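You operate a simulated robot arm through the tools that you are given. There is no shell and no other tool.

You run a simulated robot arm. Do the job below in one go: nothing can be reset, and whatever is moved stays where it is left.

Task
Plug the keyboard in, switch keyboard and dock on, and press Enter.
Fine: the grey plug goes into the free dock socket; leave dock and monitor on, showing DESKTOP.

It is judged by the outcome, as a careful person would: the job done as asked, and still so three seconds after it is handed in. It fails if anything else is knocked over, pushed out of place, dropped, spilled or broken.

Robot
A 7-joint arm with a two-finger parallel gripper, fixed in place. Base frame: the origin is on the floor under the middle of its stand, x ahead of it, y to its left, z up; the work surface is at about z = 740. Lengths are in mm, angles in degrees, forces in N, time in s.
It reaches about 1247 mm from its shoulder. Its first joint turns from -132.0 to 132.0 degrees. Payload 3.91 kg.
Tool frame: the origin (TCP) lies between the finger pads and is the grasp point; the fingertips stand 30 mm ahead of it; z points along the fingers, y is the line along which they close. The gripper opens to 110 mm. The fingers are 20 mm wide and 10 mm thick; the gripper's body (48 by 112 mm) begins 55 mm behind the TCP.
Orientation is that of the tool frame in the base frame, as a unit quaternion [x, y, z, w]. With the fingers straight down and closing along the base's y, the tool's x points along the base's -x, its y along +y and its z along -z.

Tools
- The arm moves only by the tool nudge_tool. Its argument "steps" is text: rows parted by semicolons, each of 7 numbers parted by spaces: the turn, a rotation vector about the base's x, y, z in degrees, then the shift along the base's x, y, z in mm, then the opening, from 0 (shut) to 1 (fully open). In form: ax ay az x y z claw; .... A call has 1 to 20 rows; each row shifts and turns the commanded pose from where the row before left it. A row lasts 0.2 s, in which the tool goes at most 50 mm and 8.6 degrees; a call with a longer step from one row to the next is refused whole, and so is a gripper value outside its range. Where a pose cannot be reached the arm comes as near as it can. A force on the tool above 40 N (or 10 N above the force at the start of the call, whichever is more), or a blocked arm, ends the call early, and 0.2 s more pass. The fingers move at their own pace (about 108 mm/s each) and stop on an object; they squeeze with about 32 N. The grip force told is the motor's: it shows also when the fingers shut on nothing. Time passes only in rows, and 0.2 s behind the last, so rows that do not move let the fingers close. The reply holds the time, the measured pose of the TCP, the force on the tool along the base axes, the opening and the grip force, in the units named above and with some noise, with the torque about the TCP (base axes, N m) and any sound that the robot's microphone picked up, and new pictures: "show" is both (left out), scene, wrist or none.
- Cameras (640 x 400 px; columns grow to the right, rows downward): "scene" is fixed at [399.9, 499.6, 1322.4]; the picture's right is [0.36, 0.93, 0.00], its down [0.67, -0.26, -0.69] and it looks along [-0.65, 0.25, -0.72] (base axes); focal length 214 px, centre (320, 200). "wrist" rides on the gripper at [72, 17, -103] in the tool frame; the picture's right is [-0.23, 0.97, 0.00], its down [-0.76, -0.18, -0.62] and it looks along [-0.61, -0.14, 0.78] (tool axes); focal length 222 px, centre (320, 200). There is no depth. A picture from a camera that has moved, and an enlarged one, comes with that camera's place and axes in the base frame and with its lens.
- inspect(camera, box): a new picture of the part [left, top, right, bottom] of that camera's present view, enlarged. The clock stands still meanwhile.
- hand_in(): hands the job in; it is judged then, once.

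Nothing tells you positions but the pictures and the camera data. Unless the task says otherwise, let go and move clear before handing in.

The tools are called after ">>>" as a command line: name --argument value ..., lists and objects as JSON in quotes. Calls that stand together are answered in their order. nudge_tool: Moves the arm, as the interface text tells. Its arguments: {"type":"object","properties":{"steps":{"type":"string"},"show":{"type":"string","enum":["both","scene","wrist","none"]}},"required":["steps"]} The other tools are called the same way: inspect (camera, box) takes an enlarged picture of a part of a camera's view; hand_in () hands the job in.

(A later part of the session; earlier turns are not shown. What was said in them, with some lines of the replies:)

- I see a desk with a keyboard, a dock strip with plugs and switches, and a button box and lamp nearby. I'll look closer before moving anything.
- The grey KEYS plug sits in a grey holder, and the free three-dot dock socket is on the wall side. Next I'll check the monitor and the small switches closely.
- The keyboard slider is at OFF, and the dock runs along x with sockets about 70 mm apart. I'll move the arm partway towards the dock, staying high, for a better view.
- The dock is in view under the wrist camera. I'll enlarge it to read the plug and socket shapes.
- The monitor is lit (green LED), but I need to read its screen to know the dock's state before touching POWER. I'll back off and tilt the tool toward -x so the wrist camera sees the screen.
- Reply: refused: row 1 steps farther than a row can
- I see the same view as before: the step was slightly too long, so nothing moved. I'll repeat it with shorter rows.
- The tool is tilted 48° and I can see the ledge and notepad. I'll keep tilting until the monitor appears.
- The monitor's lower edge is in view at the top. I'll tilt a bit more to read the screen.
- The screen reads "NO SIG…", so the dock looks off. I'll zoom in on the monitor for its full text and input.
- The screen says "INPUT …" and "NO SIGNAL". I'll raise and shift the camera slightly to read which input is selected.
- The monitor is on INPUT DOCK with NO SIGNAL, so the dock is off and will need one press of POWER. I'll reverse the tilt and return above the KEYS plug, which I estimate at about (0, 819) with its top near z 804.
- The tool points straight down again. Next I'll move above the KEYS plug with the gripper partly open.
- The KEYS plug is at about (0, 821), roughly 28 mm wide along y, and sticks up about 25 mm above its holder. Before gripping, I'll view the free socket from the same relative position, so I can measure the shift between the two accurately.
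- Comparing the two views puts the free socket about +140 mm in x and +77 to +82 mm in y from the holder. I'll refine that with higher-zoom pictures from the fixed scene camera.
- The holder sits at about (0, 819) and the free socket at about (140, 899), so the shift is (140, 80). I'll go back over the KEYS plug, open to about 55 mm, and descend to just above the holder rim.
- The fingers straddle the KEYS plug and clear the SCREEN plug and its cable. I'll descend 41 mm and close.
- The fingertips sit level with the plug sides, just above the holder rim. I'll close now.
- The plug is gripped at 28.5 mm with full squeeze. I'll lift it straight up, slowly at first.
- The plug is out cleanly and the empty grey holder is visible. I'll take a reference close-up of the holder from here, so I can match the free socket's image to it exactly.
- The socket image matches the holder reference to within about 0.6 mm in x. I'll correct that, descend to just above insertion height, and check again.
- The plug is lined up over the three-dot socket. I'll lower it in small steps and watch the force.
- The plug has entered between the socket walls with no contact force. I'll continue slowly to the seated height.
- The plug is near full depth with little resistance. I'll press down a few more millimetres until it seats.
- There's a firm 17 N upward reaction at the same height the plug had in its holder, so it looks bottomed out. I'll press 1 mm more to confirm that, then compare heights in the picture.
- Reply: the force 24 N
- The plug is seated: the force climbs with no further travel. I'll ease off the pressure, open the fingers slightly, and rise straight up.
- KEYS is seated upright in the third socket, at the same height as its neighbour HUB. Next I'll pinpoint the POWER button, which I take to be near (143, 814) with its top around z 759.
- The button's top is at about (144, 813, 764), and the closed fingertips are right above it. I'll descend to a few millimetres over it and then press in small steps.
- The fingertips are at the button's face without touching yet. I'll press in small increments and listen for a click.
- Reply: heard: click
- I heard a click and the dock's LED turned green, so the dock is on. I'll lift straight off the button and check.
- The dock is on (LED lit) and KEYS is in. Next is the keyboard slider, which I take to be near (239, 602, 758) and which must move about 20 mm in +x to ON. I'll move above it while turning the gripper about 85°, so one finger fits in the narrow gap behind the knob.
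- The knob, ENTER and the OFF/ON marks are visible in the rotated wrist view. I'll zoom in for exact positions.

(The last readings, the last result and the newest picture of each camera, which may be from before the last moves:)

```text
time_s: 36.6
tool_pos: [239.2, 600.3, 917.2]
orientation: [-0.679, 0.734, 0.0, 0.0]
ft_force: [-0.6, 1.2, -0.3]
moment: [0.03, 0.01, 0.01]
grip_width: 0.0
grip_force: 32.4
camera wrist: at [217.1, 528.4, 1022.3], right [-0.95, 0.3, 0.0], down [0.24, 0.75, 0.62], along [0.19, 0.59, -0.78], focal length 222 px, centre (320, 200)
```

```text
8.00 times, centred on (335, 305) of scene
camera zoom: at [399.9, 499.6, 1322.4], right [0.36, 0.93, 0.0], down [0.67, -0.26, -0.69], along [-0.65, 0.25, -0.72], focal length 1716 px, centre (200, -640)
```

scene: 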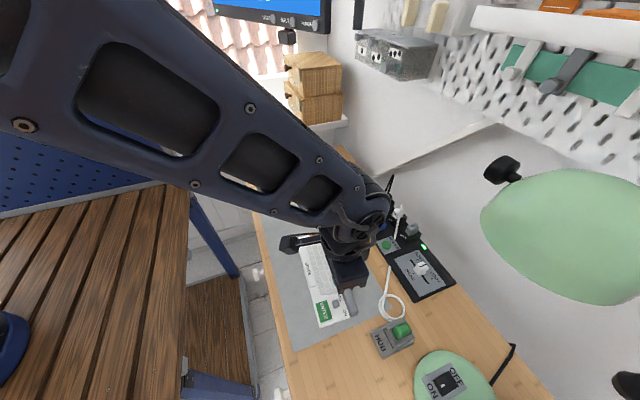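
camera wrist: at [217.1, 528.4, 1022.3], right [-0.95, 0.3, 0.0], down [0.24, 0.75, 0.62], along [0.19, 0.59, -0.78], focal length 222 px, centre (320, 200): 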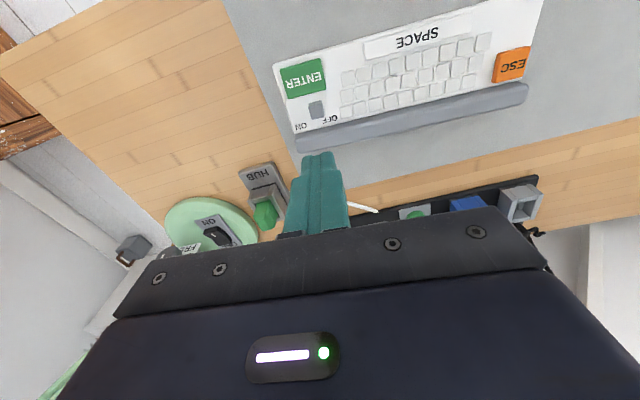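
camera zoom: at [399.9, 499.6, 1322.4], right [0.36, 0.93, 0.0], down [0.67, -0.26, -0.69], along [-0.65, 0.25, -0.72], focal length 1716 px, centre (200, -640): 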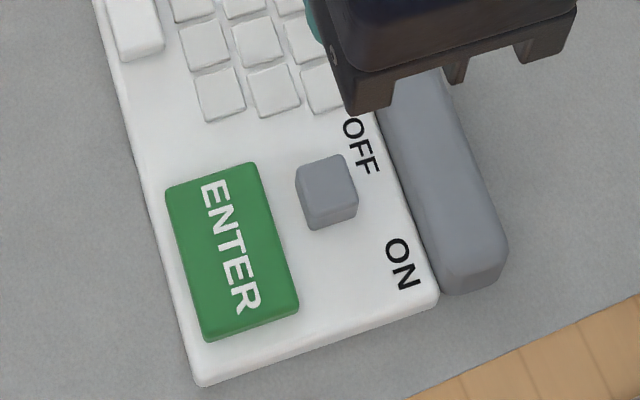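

The knob is a block about 15 mm across and roughly 17 mm tall, with its top centre near (243, 602, 768). ENTER's top is near (247, 569, 755). I'll open to about 33 mm, straddle the knob from above, and check alignment before lowering.

>>> nudge_tool --steps "0 0 0 4.4 2.5 -30 0.3; 0 0 0 0 0 -30 0.3; 0 0 0 0 0 -25 0.3; 0 0 0 0 0 0 0.3"

>>> inspect --camera "wrist" --box '[250, 90, 400, 200]'

>>> inspect --camera "scene" --box '[300, 250, 370, 330]'

```text
time_s: 37.6
tool_pos: [243.8, 599.9, 833.3]
orientation: [-0.678, 0.735, 0.0, 0.0]
ft_force: [-0.3, 0.7, -0.2]
moment: [-0.03, 0.0, -0.02]
grip_width: 33.1
grip_force: 0.1
camera wrist: at [222.2, 529.0, 937.5], right [-0.95, 0.3, 0.0], down [0.24, 0.74, 0.62], along [0.19, 0.59, -0.78], focal length 222 px, centre (320, 200)
```

scene: 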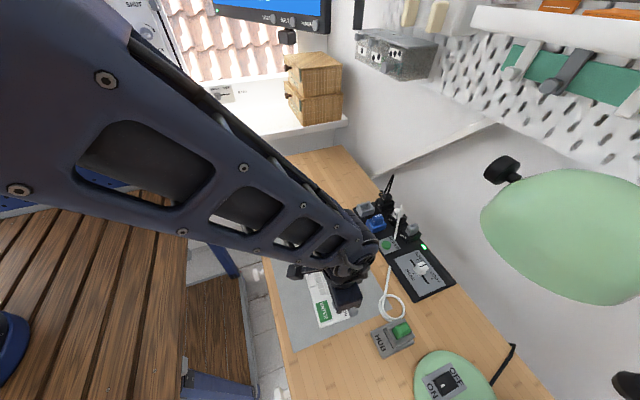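
wrist: 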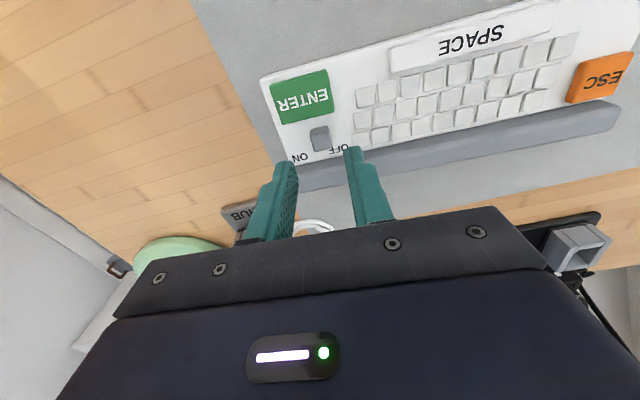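

```text
3.64 times, centred on (325, 145) of wrist
camera zoom: at [222.2, 529.0, 937.5], right [-0.95, 0.3, 0.0], down [0.24, 0.74, 0.62], along [0.19, 0.59, -0.78], focal length 808 px, centre (302, 400)
```

zoom: 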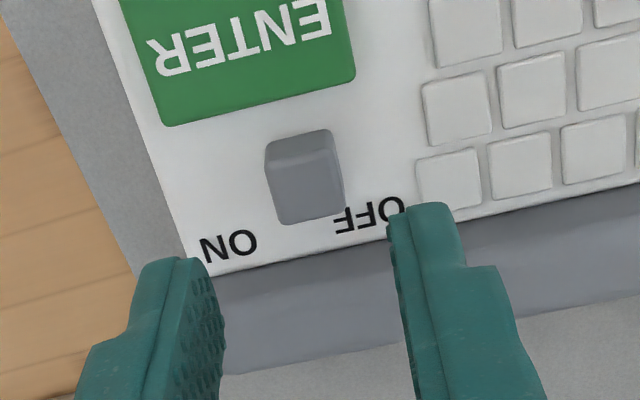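

```text
5.00 times, centred on (335, 290) of scene
camera zoom: at [399.9, 499.6, 1322.4], right [0.36, 0.93, 0.0], down [0.67, -0.26, -0.69], along [-0.65, 0.25, -0.72], focal length 1072 px, centre (245, -250)
```

zoom: 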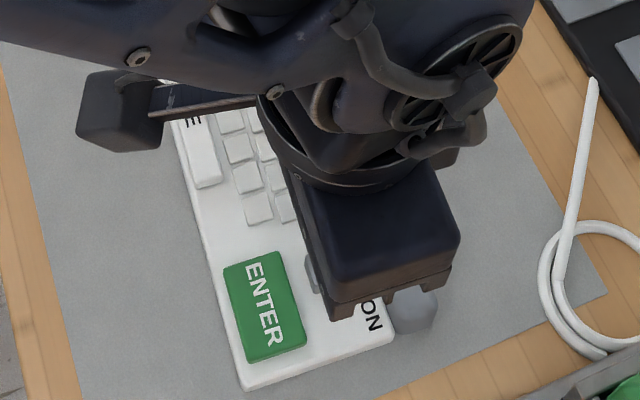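

Everything looks clear, with the fingers on either side of the knob along x. I'll take one settled reading to pin down the true pose before lowering.

>>> nudge_tool --steps "0 0 0 0 0 0 0.3; 0 0 0 0 0 0 0.3" --show "wrist"

>>> inspect --camera "wrist" --box '[290, 110, 350, 160]'

```text
time_s: 38.2
tool_pos: [243.8, 600.2, 833.3]
orientation: [-0.678, 0.735, 0.0, 0.0]
ft_force: [0.2, 0.1, 0.0]
moment: [0.0, -0.02, -0.03]
grip_width: 33.1
grip_force: 0.1
camera wrist: at [222.3, 529.0, 937.7], right [-0.95, 0.3, 0.0], down [0.24, 0.74, 0.62], along [0.19, 0.59, -0.78], focal length 222 px, centre (320, 200)
```

wrist: 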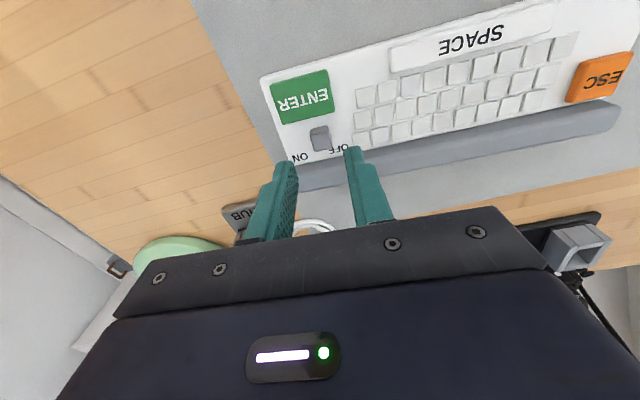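

```text
8.00 times, centred on (320, 135) of wrist
camera zoom: at [222.3, 529.0, 937.7], right [-0.95, 0.3, 0.0], down [0.24, 0.74, 0.62], along [0.19, 0.59, -0.78], focal length 1777 px, centre (320, 720)
```

zoom: 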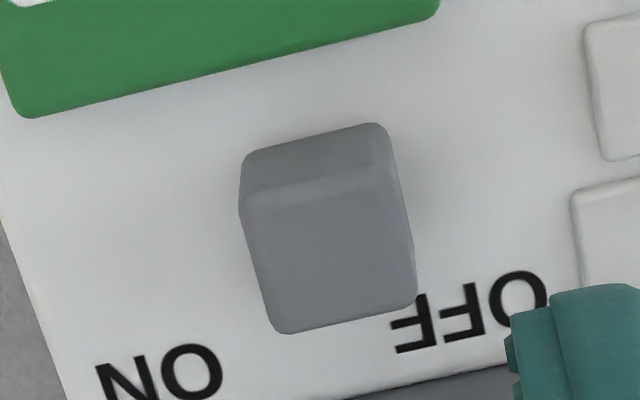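

The reported pose agrees with the scene-camera fit, so the knob centre is about 1.8 mm further in y than the tool. I'll correct that and lower until the fingertips overlap the knob's upper half.

>>> nudge_tool --steps "0 0 0 0 1.8 -20 0.3; 0 0 0 0 0 -15 0.3; 0 0 0 0 0 -5 0.3; 0 0 0 0 0 -2 0.3; 0 0 0 0 0 0 0.3"

>>> inspect --camera "wrist" --box '[260, 120, 380, 210]'

>>> inspect --camera "scene" --box '[310, 280, 360, 330]'

```text
time_s: 39.4
tool_pos: [242.9, 603.2, 790.4]
orientation: [-0.678, 0.735, 0.0, 0.0]
ft_force: [0.1, 0.5, 0.3]
moment: [-0.03, 0.0, 0.01]
grip_width: 32.8
grip_force: 0.0
camera wrist: at [222.2, 532.3, 896.1], right [-0.95, 0.3, 0.0], down [0.24, 0.74, 0.62], along [0.19, 0.59, -0.78], focal length 222 px, centre (320, 200)
```

scene: 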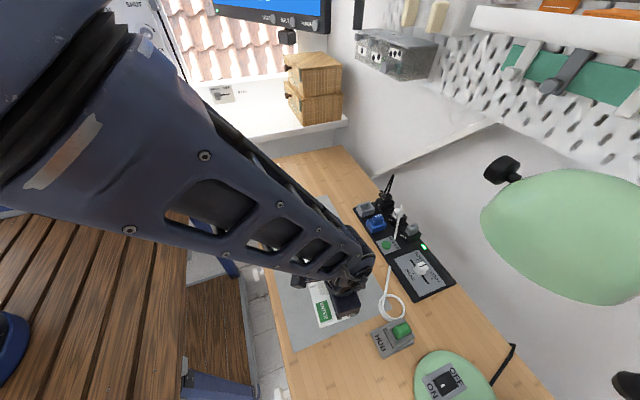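
wrist: 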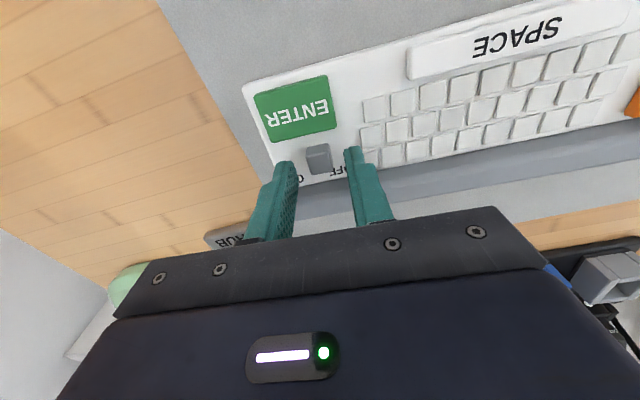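

```text
4.44 times, centred on (320, 165) of wrist
camera zoom: at [222.2, 532.3, 896.1], right [-0.95, 0.3, 0.0], down [0.24, 0.74, 0.62], along [0.19, 0.59, -0.78], focal length 987 px, centre (320, 356)
```

zoom: 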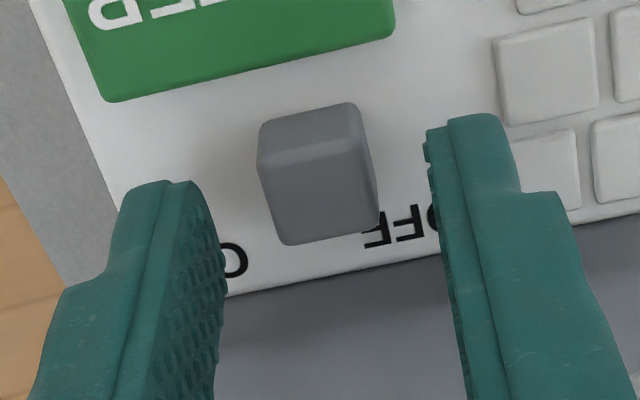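

```text
8.00 times, centred on (335, 305) of scene
camera zoom: at [399.9, 499.6, 1322.4], right [0.36, 0.93, 0.0], down [0.67, -0.26, -0.69], along [-0.65, 0.25, -0.72], focal length 1716 px, centre (200, -640)
```

zoom: 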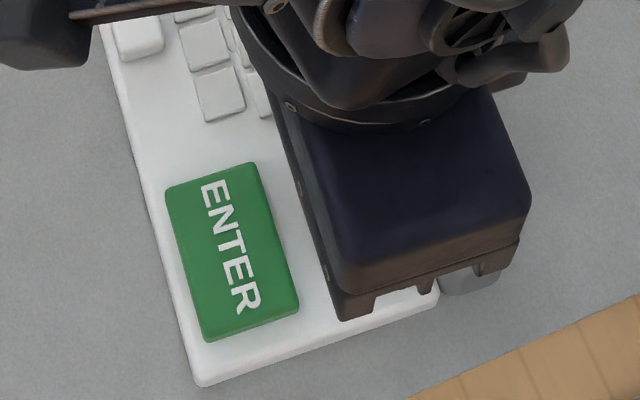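

The fingers straddle the knob evenly, about 6 to 7 mm each side. I'll narrow the opening to 24 mm to stay clear of the keys and lower 3 mm more for a solid contact.

>>> nudge_tool --steps "0 0 0 0 0 0 0.22; 0 0 0 0 0 -1.5 0.22; 0 0 0 0 0 -1.5 0.22; 0 0 0 0 0 0 0.22" --show "wrist"

>>> inspect --camera "wrist" --box '[260, 120, 380, 210]'

```text
time_s: 40.4
tool_pos: [244.5, 603.5, 788.5]
orientation: [-0.678, 0.735, -0.001, 0.0]
ft_force: [0.5, -0.4, -0.3]
moment: [0.0, 0.03, 0.04]
grip_width: 24.3
grip_force: 0.1
camera wrist: at [221.8, 532.1, 893.2], right [-0.95, 0.3, 0.0], down [0.24, 0.74, 0.62], along [0.19, 0.59, -0.78], focal length 222 px, centre (320, 200)
```

wrist: 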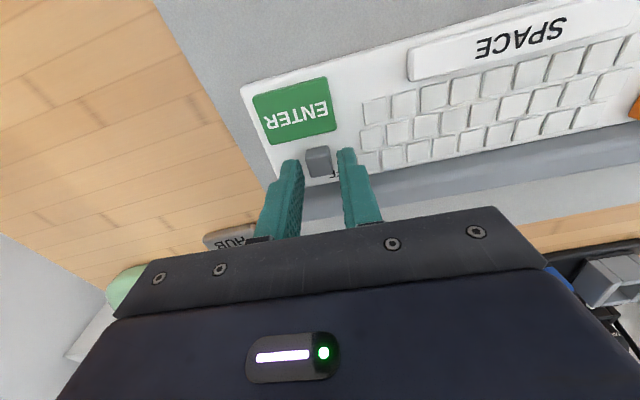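

```text
4.44 times, centred on (320, 165) of wrist
camera zoom: at [221.8, 532.1, 893.2], right [-0.95, 0.3, 0.0], down [0.24, 0.74, 0.62], along [0.19, 0.59, -0.78], focal length 987 px, centre (320, 356)
```

zoom: 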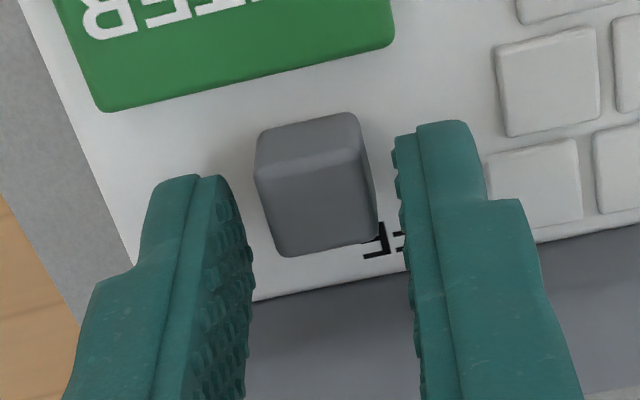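

The fingers bracket the knob and clear the keys and ENTER. I'll now move along the slider toward ON in small steps, watching force and sound.

>>> nudge_tool --steps "0 0 0 3 -0.24 0 0.22; 0 0 0 3 -0.24 0 0.22; 0 0 0 3 -0.24 0 0.22; 0 0 0 0 0 0 0.22" --show "wrist"

>>> inspect --camera "wrist" --box '[260, 100, 400, 210]'

```text
time_s: 41.4
tool_pos: [253.2, 601.9, 788.6]
orientation: [-0.678, 0.735, 0.0, 0.0]
ft_force: [0.3, 0.2, -0.2]
moment: [0.0, -0.02, 0.03]
grip_width: 24.3
grip_force: 0.0
camera wrist: at [230.8, 531.1, 893.1], right [-0.95, 0.3, 0.0], down [0.24, 0.74, 0.62], along [0.19, 0.59, -0.78], focal length 222 px, centre (320, 200)
```

wrist: 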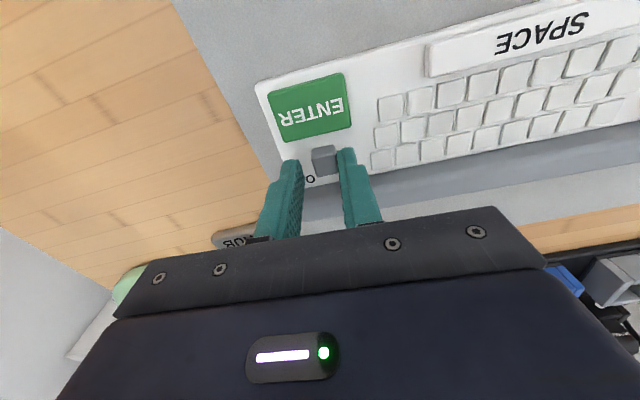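

```text
3.64 times, centred on (330, 155) of wrist
camera zoom: at [230.8, 531.1, 893.1], right [-0.95, 0.3, 0.0], down [0.24, 0.74, 0.62], along [0.19, 0.59, -0.78], focal length 808 px, centre (284, 364)
```

zoom: 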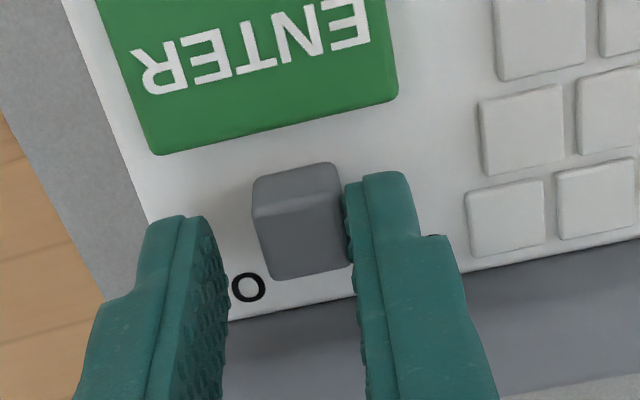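

The finger is pushing the knob and it has already moved about 4 mm toward ON, with almost no force. I'll continue.

>>> nudge_tool --steps "0 0 0 3 -0.24 0 0.22; 0 0 0 3 -0.24 0 0.22; 0 0 0 2 -0.16 0 0.22; 0 0 0 0 0 0 0.22" --show "wrist"

>>> inspect --camera "wrist" --box '[260, 100, 400, 210]'

```text
time_s: 42.4
tool_pos: [259.8, 602.1, 789.0]
orientation: [-0.678, 0.735, 0.0, 0.0]
ft_force: [-0.6, -0.3, -0.3]
moment: [0.02, 0.03, 0.0]
grip_width: 24.4
grip_force: 0.8
camera wrist: at [238.3, 530.9, 893.4], right [-0.95, 0.3, 0.0], down [0.24, 0.74, 0.62], along [0.19, 0.59, -0.78], focal length 222 px, centre (320, 200)
```

wrist: 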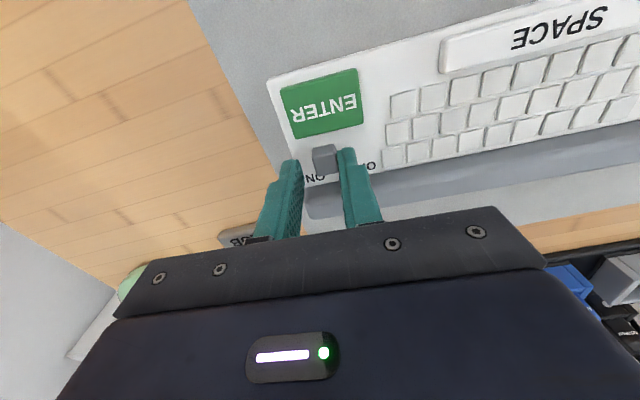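

```text
3.64 times, centred on (330, 155) of wrist
camera zoom: at [238.3, 530.9, 893.4], right [-0.95, 0.3, 0.0], down [0.24, 0.74, 0.62], along [0.19, 0.59, -0.78], focal length 808 px, centre (284, 364)
```

zoom: 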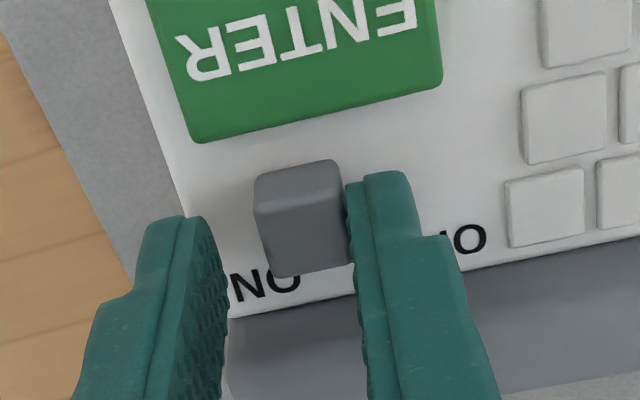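

The knob has moved about 12 mm with no click yet. I'll carry on in smaller steps.

>>> nudge_tool --steps "0 0 0 2 -0.16 0 0.22; 0 0 0 2 -0.16 0 0.22; 0 0 0 0 0 0 0.22" --show "wrist"

>>> inspect --camera "wrist" --box '[260, 100, 400, 210]'

```text
time_s: 43.2
tool_pos: [263.9, 602.3, 790.4]
orientation: [-0.678, 0.735, 0.0, 0.0]
ft_force: [-5.4, -0.7, 1.2]
moment: [0.02, 0.15, 0.0]
grip_width: 26.5
grip_force: 2.6
camera wrist: at [242.0, 530.8, 894.0], right [-0.95, 0.3, 0.0], down [0.24, 0.74, 0.62], along [0.19, 0.59, -0.78], focal length 222 px, centre (320, 200)
```

wrist: 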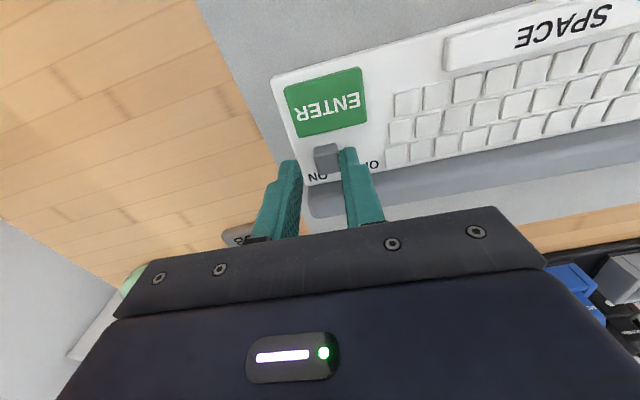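

```text
3.64 times, centred on (330, 155) of wrist
camera zoom: at [242.0, 530.8, 894.0], right [-0.95, 0.3, 0.0], down [0.24, 0.74, 0.62], along [0.19, 0.59, -0.78], focal length 808 px, centre (284, 364)
```

zoom: 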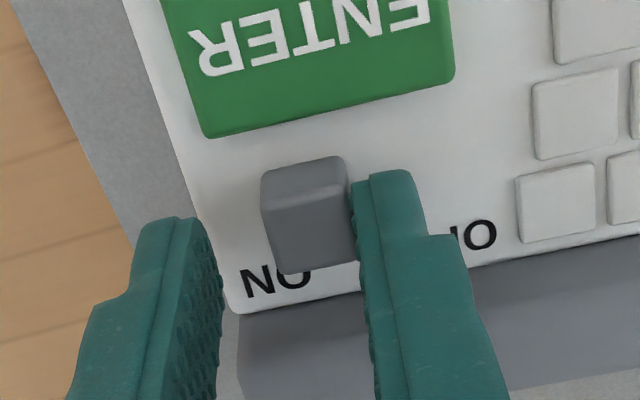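

The push force rose to about 5 N while the knob stopped moving, so it has reached its end stop by the ON mark. I'll back off, rise, and check the knob's position and whether the keyboard shifted.

>>> nudge_tool --steps "0 0 0 -3 0.24 0 0.22; 0 0 0 -3 0.24 0 0.22; 0 0 0 -1 0 10 0.22; 0 0 0 0 0 25 0.22; 0 0 0 0 0 35 0.22; 0 0 0 0 0 35 0.22; 0 0 0 0 0 0 0.22"

>>> inspect --camera "wrist" --box '[230, 40, 410, 200]'

>>> inspect --camera "scene" --box '[300, 280, 370, 330]'

```text
time_s: 44.8
tool_pos: [258.3, 603.1, 893.0]
orientation: [-0.678, 0.735, 0.0, 0.0]
ft_force: [0.4, 0.0, -0.9]
moment: [-0.01, 0.03, -0.02]
grip_width: 24.2
grip_force: 0.1
camera wrist: at [236.0, 531.3, 997.3], right [-0.95, 0.3, 0.0], down [0.24, 0.74, 0.62], along [0.19, 0.59, -0.78], focal length 222 px, centre (320, 200)
```

scene: 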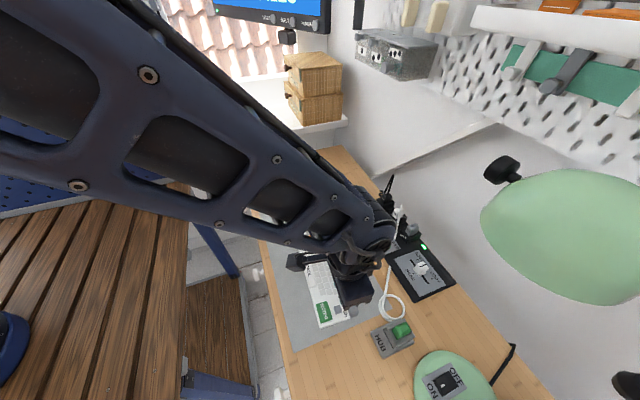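
wrist: 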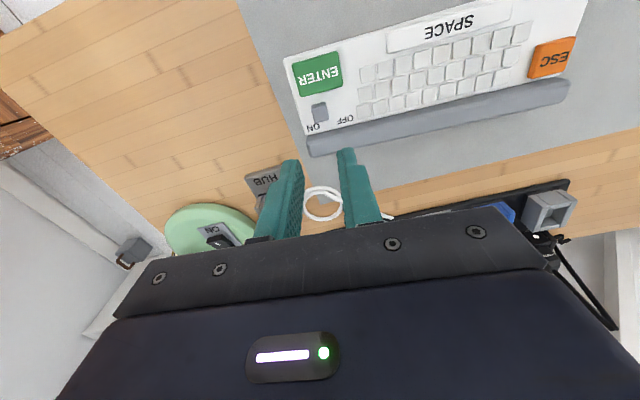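

```text
2.50 times, centred on (320, 120) of wrist
camera zoom: at [236.0, 531.3, 997.3], right [-0.95, 0.3, 0.0], down [0.24, 0.74, 0.62], along [0.19, 0.59, -0.78], focal length 555 px, centre (320, 400)
```

zoom: 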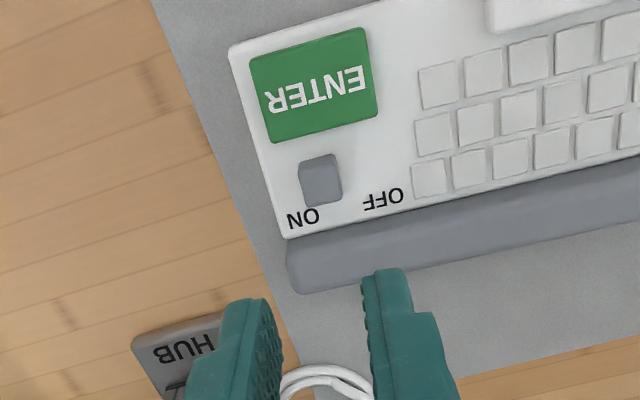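

```text
8.00 times, centred on (335, 305) of scene
camera zoom: at [399.9, 499.6, 1322.4], right [0.36, 0.93, 0.0], down [0.67, -0.26, -0.69], along [-0.65, 0.25, -0.72], focal length 1716 px, centre (200, -640)
```

zoom: 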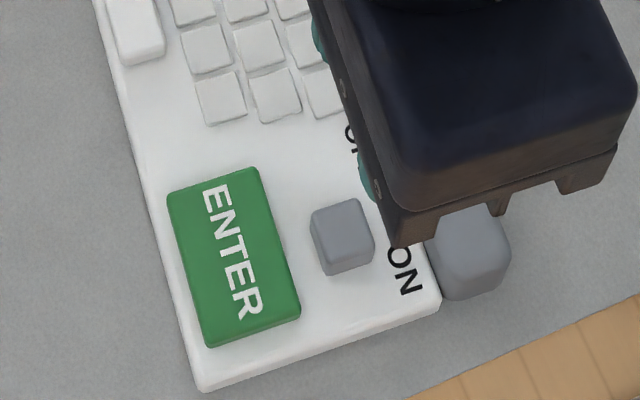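

The knob now sits beside ON and the keyboard moved only about 1 mm. I'll check the visible part of the monitor, where text seems to have appeared.

>>> inspect --camera "scene" --box '[200, 0, 340, 40]'

>>> inspect --camera "scene" --box '[400, 210, 460, 290]'

>>> inspect --camera "wrist" --box '[280, 40, 370, 140]'

```text
4.57 times, centred on (270, 20) of scene
camera zoom: at [399.9, 499.6, 1322.4], right [0.36, 0.93, 0.0], down [0.67, -0.26, -0.69], along [-0.65, 0.25, -0.72], focal length 980 px, centre (549, 1023)
```

zoom: 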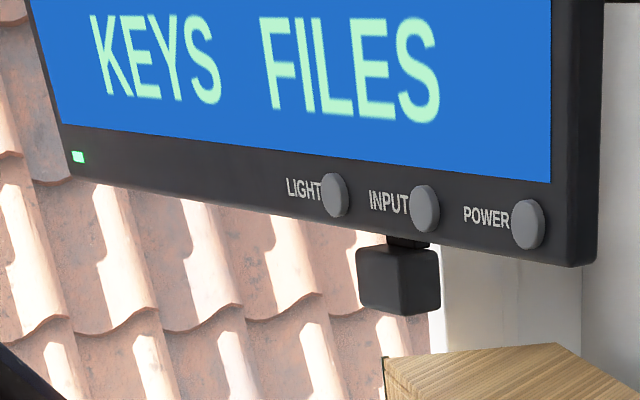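

```text
5.00 times, centred on (430, 250) of scene
camera zoom: at [399.9, 499.6, 1322.4], right [0.36, 0.93, 0.0], down [0.67, -0.26, -0.69], along [-0.65, 0.25, -0.72], focal length 1072 px, centre (-230, -50)
```

zoom: 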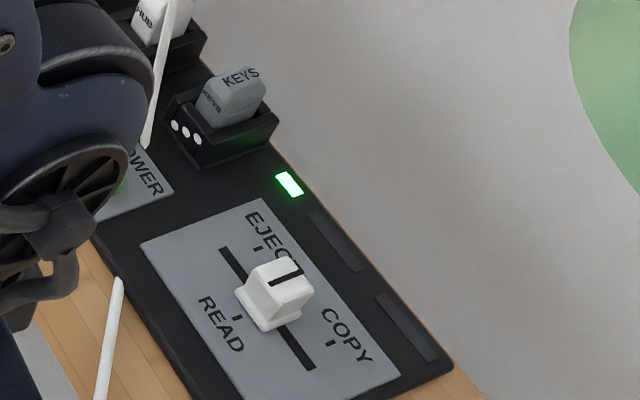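

```text
4.00 times, centred on (325, 90) of wrist
camera zoom: at [236.0, 531.3, 997.3], right [-0.95, 0.3, 0.0], down [0.24, 0.74, 0.62], along [0.19, 0.59, -0.78], focal length 888 px, centre (300, 640)
```

zoom: 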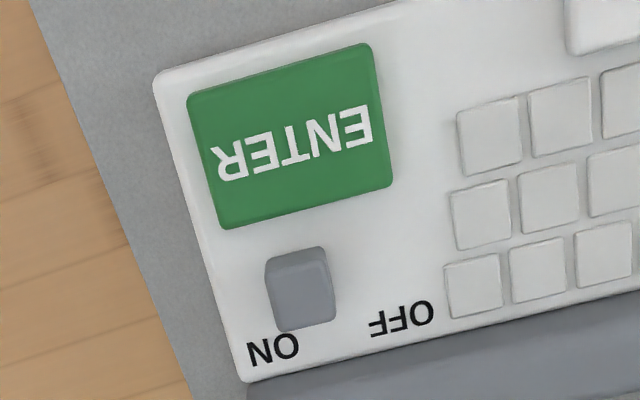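

The monitor now shows KEYS and FILES, so the keyboard is on and recognised. Next I'll press ENTER with closed fingertips, taking its centre to be about (249, 568) and its top near z 755.

>>> nudge_tool --steps "0 0 0 -9.3 -35 0 0; 0 0 0 0 0 -30 0; 0 0 0 0 0 -30 0; 0 0 0 0 0 -30 0; 0 0 0 0 0 -6 0; 0 0 0 0 0 0 0"

>>> inspect --camera "wrist" --box '[250, 90, 400, 200]'

>>> inspect --camera "scene" --box '[300, 270, 370, 330]'

```text
time_s: 46.2
tool_pos: [248.7, 566.7, 799.5]
orientation: [-0.678, 0.735, 0.0, 0.0]
ft_force: [-0.1, -0.9, -0.5]
moment: [0.0, -0.01, 0.01]
grip_width: 0.0
grip_force: 32.1
camera wrist: at [226.1, 496.0, 903.1], right [-0.95, 0.3, 0.0], down [0.24, 0.74, 0.62], along [0.19, 0.59, -0.78], focal length 222 px, centre (320, 200)
```

scene: 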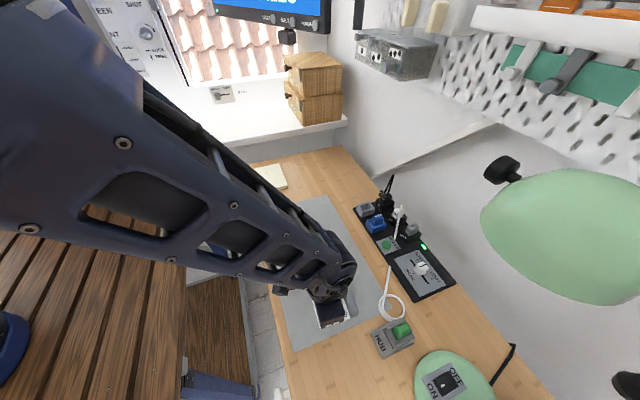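
wrist: 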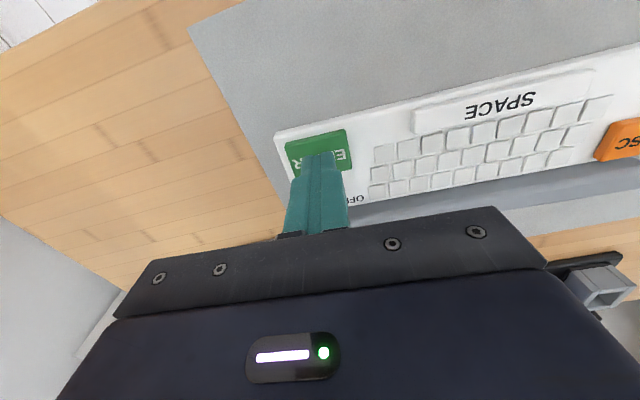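

```text
3.64 times, centred on (325, 145) of wrist
camera zoom: at [226.1, 496.0, 903.1], right [-0.95, 0.3, 0.0], down [0.24, 0.74, 0.62], along [0.19, 0.59, -0.78], focal length 808 px, centre (302, 400)
```

zoom: 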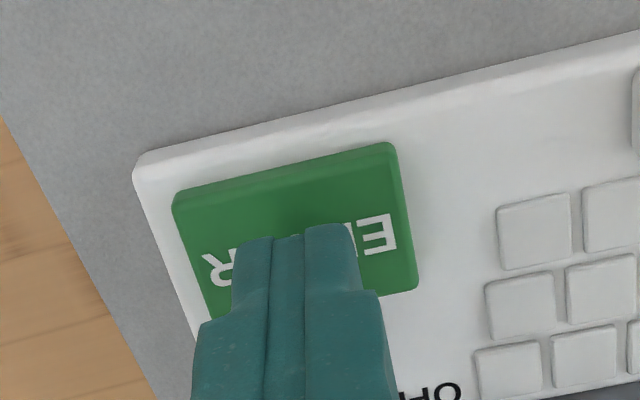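

```text
6.67 times, centred on (335, 300) of scene
camera zoom: at [399.9, 499.6, 1322.4], right [0.36, 0.93, 0.0], down [0.67, -0.26, -0.69], along [-0.65, 0.25, -0.72], focal length 1430 px, centre (220, -467)
```

zoom: 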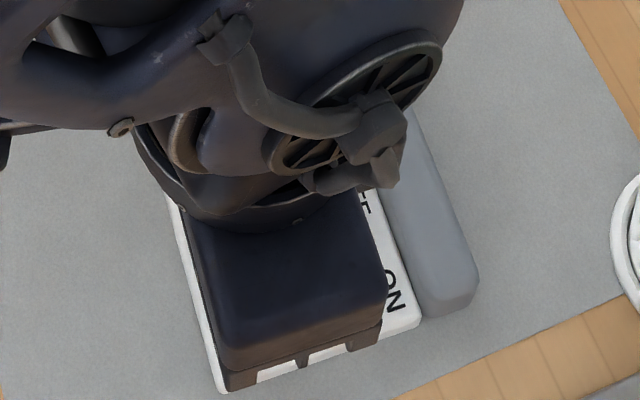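

The fingertips are centred over ENTER, about 14 mm above it. I'll lower and press gently until it clicks.

>>> nudge_tool --steps "0 0 0 0 0 -6 0; 0 0 0 0 0 -4 0; 0 0 0 0 0 -2 0; 0 0 0 0 0 0 0" --show "scene"

```text
time_s: 47.2
tool_pos: [247.6, 566.3, 786.3]
orientation: [-0.678, 0.735, 0.001, 0.0]
ft_force: [0.9, -0.5, 3.2]
moment: [0.01, 0.0, -0.01]
grip_width: 0.3
grip_force: 31.4
heard: click
```

scene: 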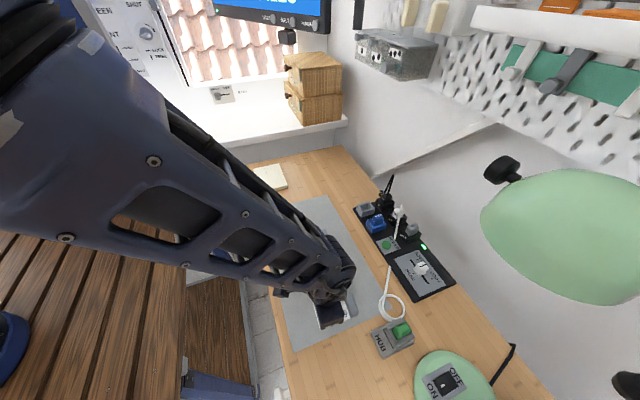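

ENTER clicked with a light 3 N press. I'll lift clear straight up and check the monitor.

>>> nudge_tool --steps "0 0 0 0 0 10 0; 0 0 0 0 0 30 0; 0 0 0 0 0 40 0; 0 0 0 0 0 40 0; 0 0 0 0 0 40 0; 0 0 0 0 0 0 0"

>>> inspect --camera "scene" --box '[200, 0, 340, 40]'

>>> inspect --camera "wrist" --box '[230, 20, 430, 180]'

```text
time_s: 48.6
tool_pos: [247.4, 568.6, 945.4]
orientation: [-0.678, 0.735, 0.0, 0.0]
ft_force: [-0.8, 0.0, 0.3]
moment: [0.0, 0.01, 0.04]
grip_width: 0.0
grip_force: 32.1
camera wrist: at [225.7, 496.7, 1049.5], right [-0.95, 0.3, 0.0], down [0.24, 0.75, 0.62], along [0.19, 0.59, -0.78], focal length 222 px, centre (320, 200)
```

scene: 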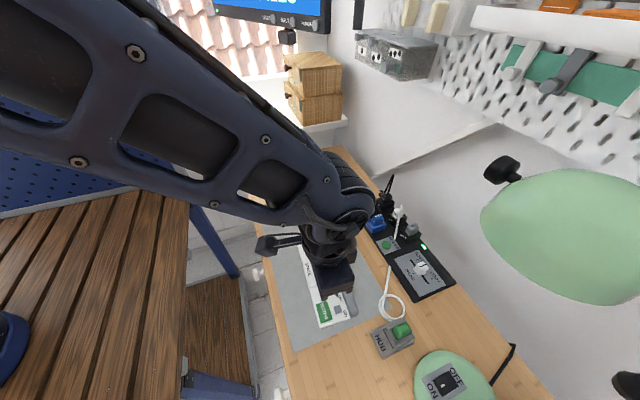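
wrist: 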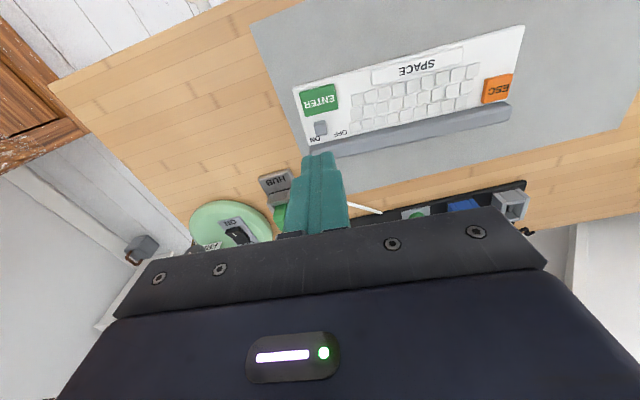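

```text
4.57 times, centred on (270, 20) of scene
camera zoom: at [399.9, 499.6, 1322.4], right [0.36, 0.93, 0.0], down [0.67, -0.26, -0.69], along [-0.65, 0.25, -0.72], focal length 980 px, centre (549, 1023)
```

zoom: 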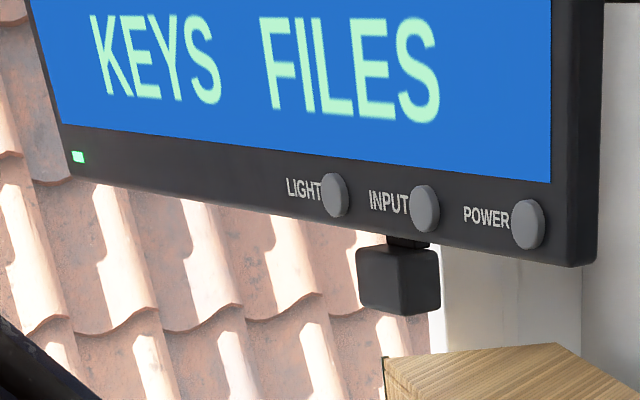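

```text
2.50 times, centred on (330, 100) of wrist
camera zoom: at [225.7, 496.7, 1049.5], right [-0.95, 0.3, 0.0], down [0.24, 0.75, 0.62], along [0.19, 0.59, -0.78], focal length 555 px, centre (295, 450)
```

zoom: 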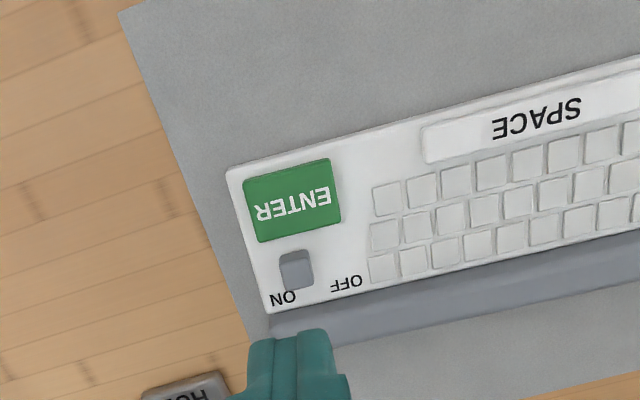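

The screen's lower line is unchanged, so I need the whole monitor in view to see whether it says DESKTOP. I'll return to the viewing pose used earlier.

>>> nudge_tool --steps "0 0 -8.54 -34.7 3.2 20.5 0; 0 0 -8.54 -34.7 3.2 20.5 0; 0 0 -8.54 -34.7 3.2 20.5 0; 0 0 -8.54 -34.7 3.2 20.5 0; 0 0 -8.54 -34.7 3.2 20.5 0; 0 0 -8.54 -34.7 3.2 20.5 0; 0 0 -8.54 -34.7 3.2 20.5 0; 0 0 -8.54 -34.7 3.2 20.5 0; 0 0 -8.54 -34.7 3.2 20.5 0; 0 0 -8.54 -34.7 3.2 20.5 0; 0 0 0 0 0 0 0" --show "scene"

>>> nudge_tool --steps "0 8 0 0 0 0 0; 0 8 0 0 0 0 0; 0 8 0 0 0 0 0; 0 8 0 0 0 0 0; 0 8 0 0 0 0 0; 0 8 0 0 0 0 0; 0 8 0 0 0 0 0; 0 8 0 0 0 0 0; 0 8 0 0 0 0 0; 0 8 0 0 0 0 0; 0 8 0 0 0 0 0; 0 8 0 0 0 0 0; 0 8 0 0 0 0 0; 0 8 0 0 0 0 0; 0 8 0 0 0 0 0; 0 8 0 0 0 0 0; 0 8 0 0 0 0 0; 0 0 0 0 0 0 0"

```text
time_s: 51.0
tool_pos: [-101.0, 601.1, 1149.9]
orientation: [0.002, 1.0, 0.0, 0.001]
ft_force: [0.4, -0.3, 0.2]
moment: [0.01, 0.04, 0.01]
grip_width: 0.0
grip_force: 32.1
```

scene: 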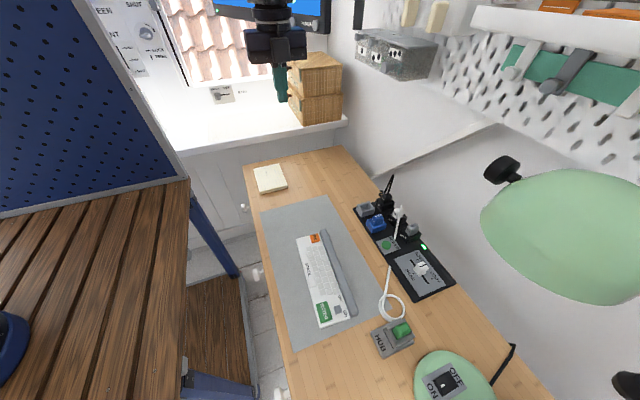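

```text
time_s: 54.8
tool_pos: [-97.3, 599.9, 1151.6]
orientation: [0.0, -0.374, 0.0, 0.928]
ft_force: [0.1, -1.0, -0.2]
moment: [-0.01, -0.01, 0.01]
grip_width: 0.0
grip_force: 31.9
camera wrist: at [26.0, 616.3, 1128.0], right [-0.16, 0.97, -0.16], down [-0.12, -0.18, -0.98], along [-0.98, -0.14, 0.14], focal length 222 px, centre (320, 200)
```

scene: 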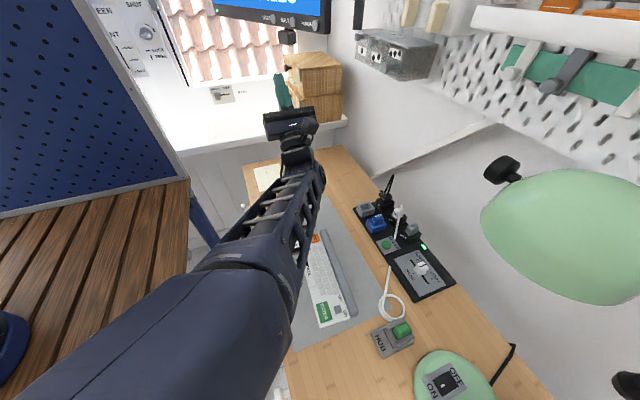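
wrist: 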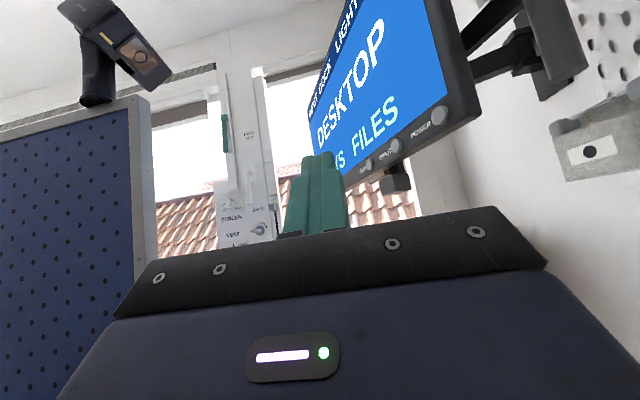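

The monitor shows DESKTOP on INPUT DOCK, with KEYS and FILES listed. I'll do a last check of the desk, dock and keyboard before handing in.

>>> inspect --camera "wrist" --box '[290, 0, 490, 200]'

>>> inspect --camera "scene" --box '[345, 170, 465, 300]'

>>> inspect --camera "scene" --box '[290, 220, 430, 370]'

```text
2.00 times, centred on (390, 100) of wrist
camera zoom: at [26.0, 616.3, 1128.0], right [-0.16, 0.97, -0.16], down [-0.12, -0.18, -0.98], along [-0.98, -0.14, 0.14], focal length 444 px, centre (180, 400)
```

zoom: 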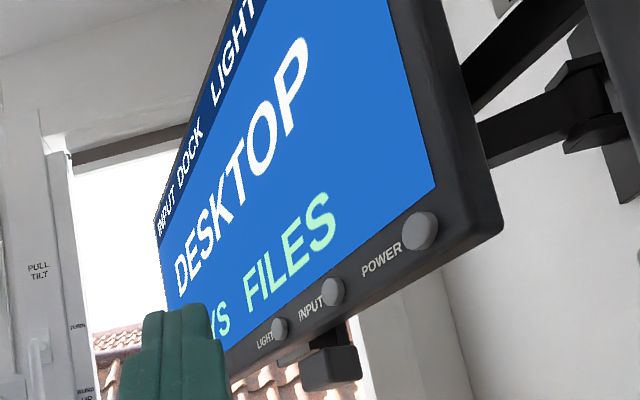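

```text
3.08 times, centred on (405, 235) of scene
camera zoom: at [399.9, 499.6, 1322.4], right [0.36, 0.93, 0.0], down [0.67, -0.26, -0.69], along [-0.65, 0.25, -0.72], focal length 660 px, centre (58, 92)
```

zoom: 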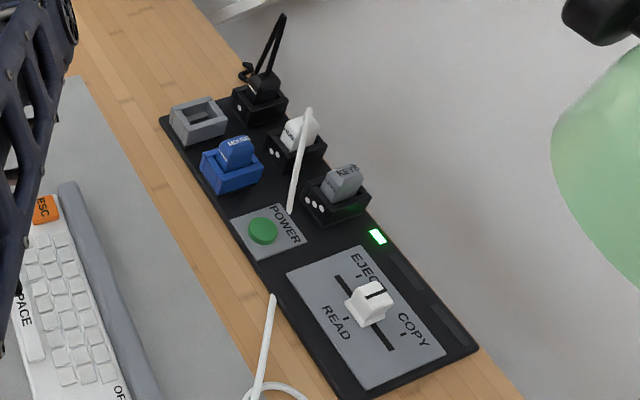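

```text
2.67 times, centred on (360, 295) of scene
camera zoom: at [399.9, 499.6, 1322.4], right [0.36, 0.93, 0.0], down [0.67, -0.26, -0.69], along [-0.65, 0.25, -0.72], focal length 572 px, centre (213, -53)
```

zoom: 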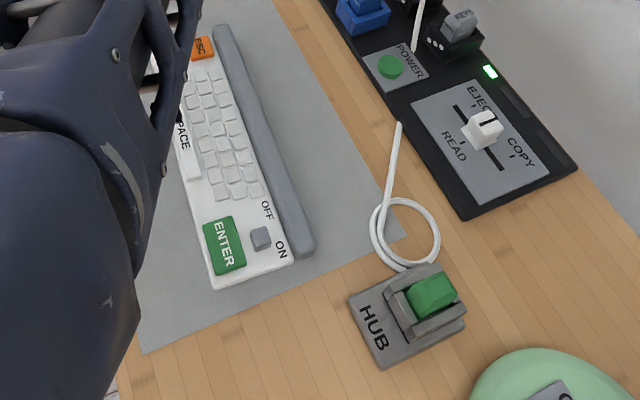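

The grey KEYS plug is seated in the third dock socket and the dock LED is lit. The keyboard switch is at ON, and the monitor is on showing DESKTOP. Nothing else has visibly moved beyond about 1 mm on the keyboard, and the arm is clear, so I'm handing in.

>>> hand_in

```text
The job is handed in.
```

The job is done and handed in. The keyboard is plugged in and on, the dock is on, and the monitor is on showing DESKTOP.

- **Plug:** the grey KEYS plug came out of its holder and went into the free dock socket (the one with three dots). It bottomed out at the same height it had in the holder.
- **Dock:** I pressed POWER once. It clicked and the dock's green light came on.
- **Keyboard:** I slid its switch from OFF to ON until it hit the end stop. No click was heard, but KEYS then appeared on the monitor. The keyboard moved about 1 to 2 mm on its mat while I pushed.
- **Enter:** I pressed it once and it clicked. When I next viewed the whole screen, it showed DESKTOP with the input set to DOCK.

The last pictures showed everything else I checked still in place. The gripper is empty and the arm is clear of the desk.
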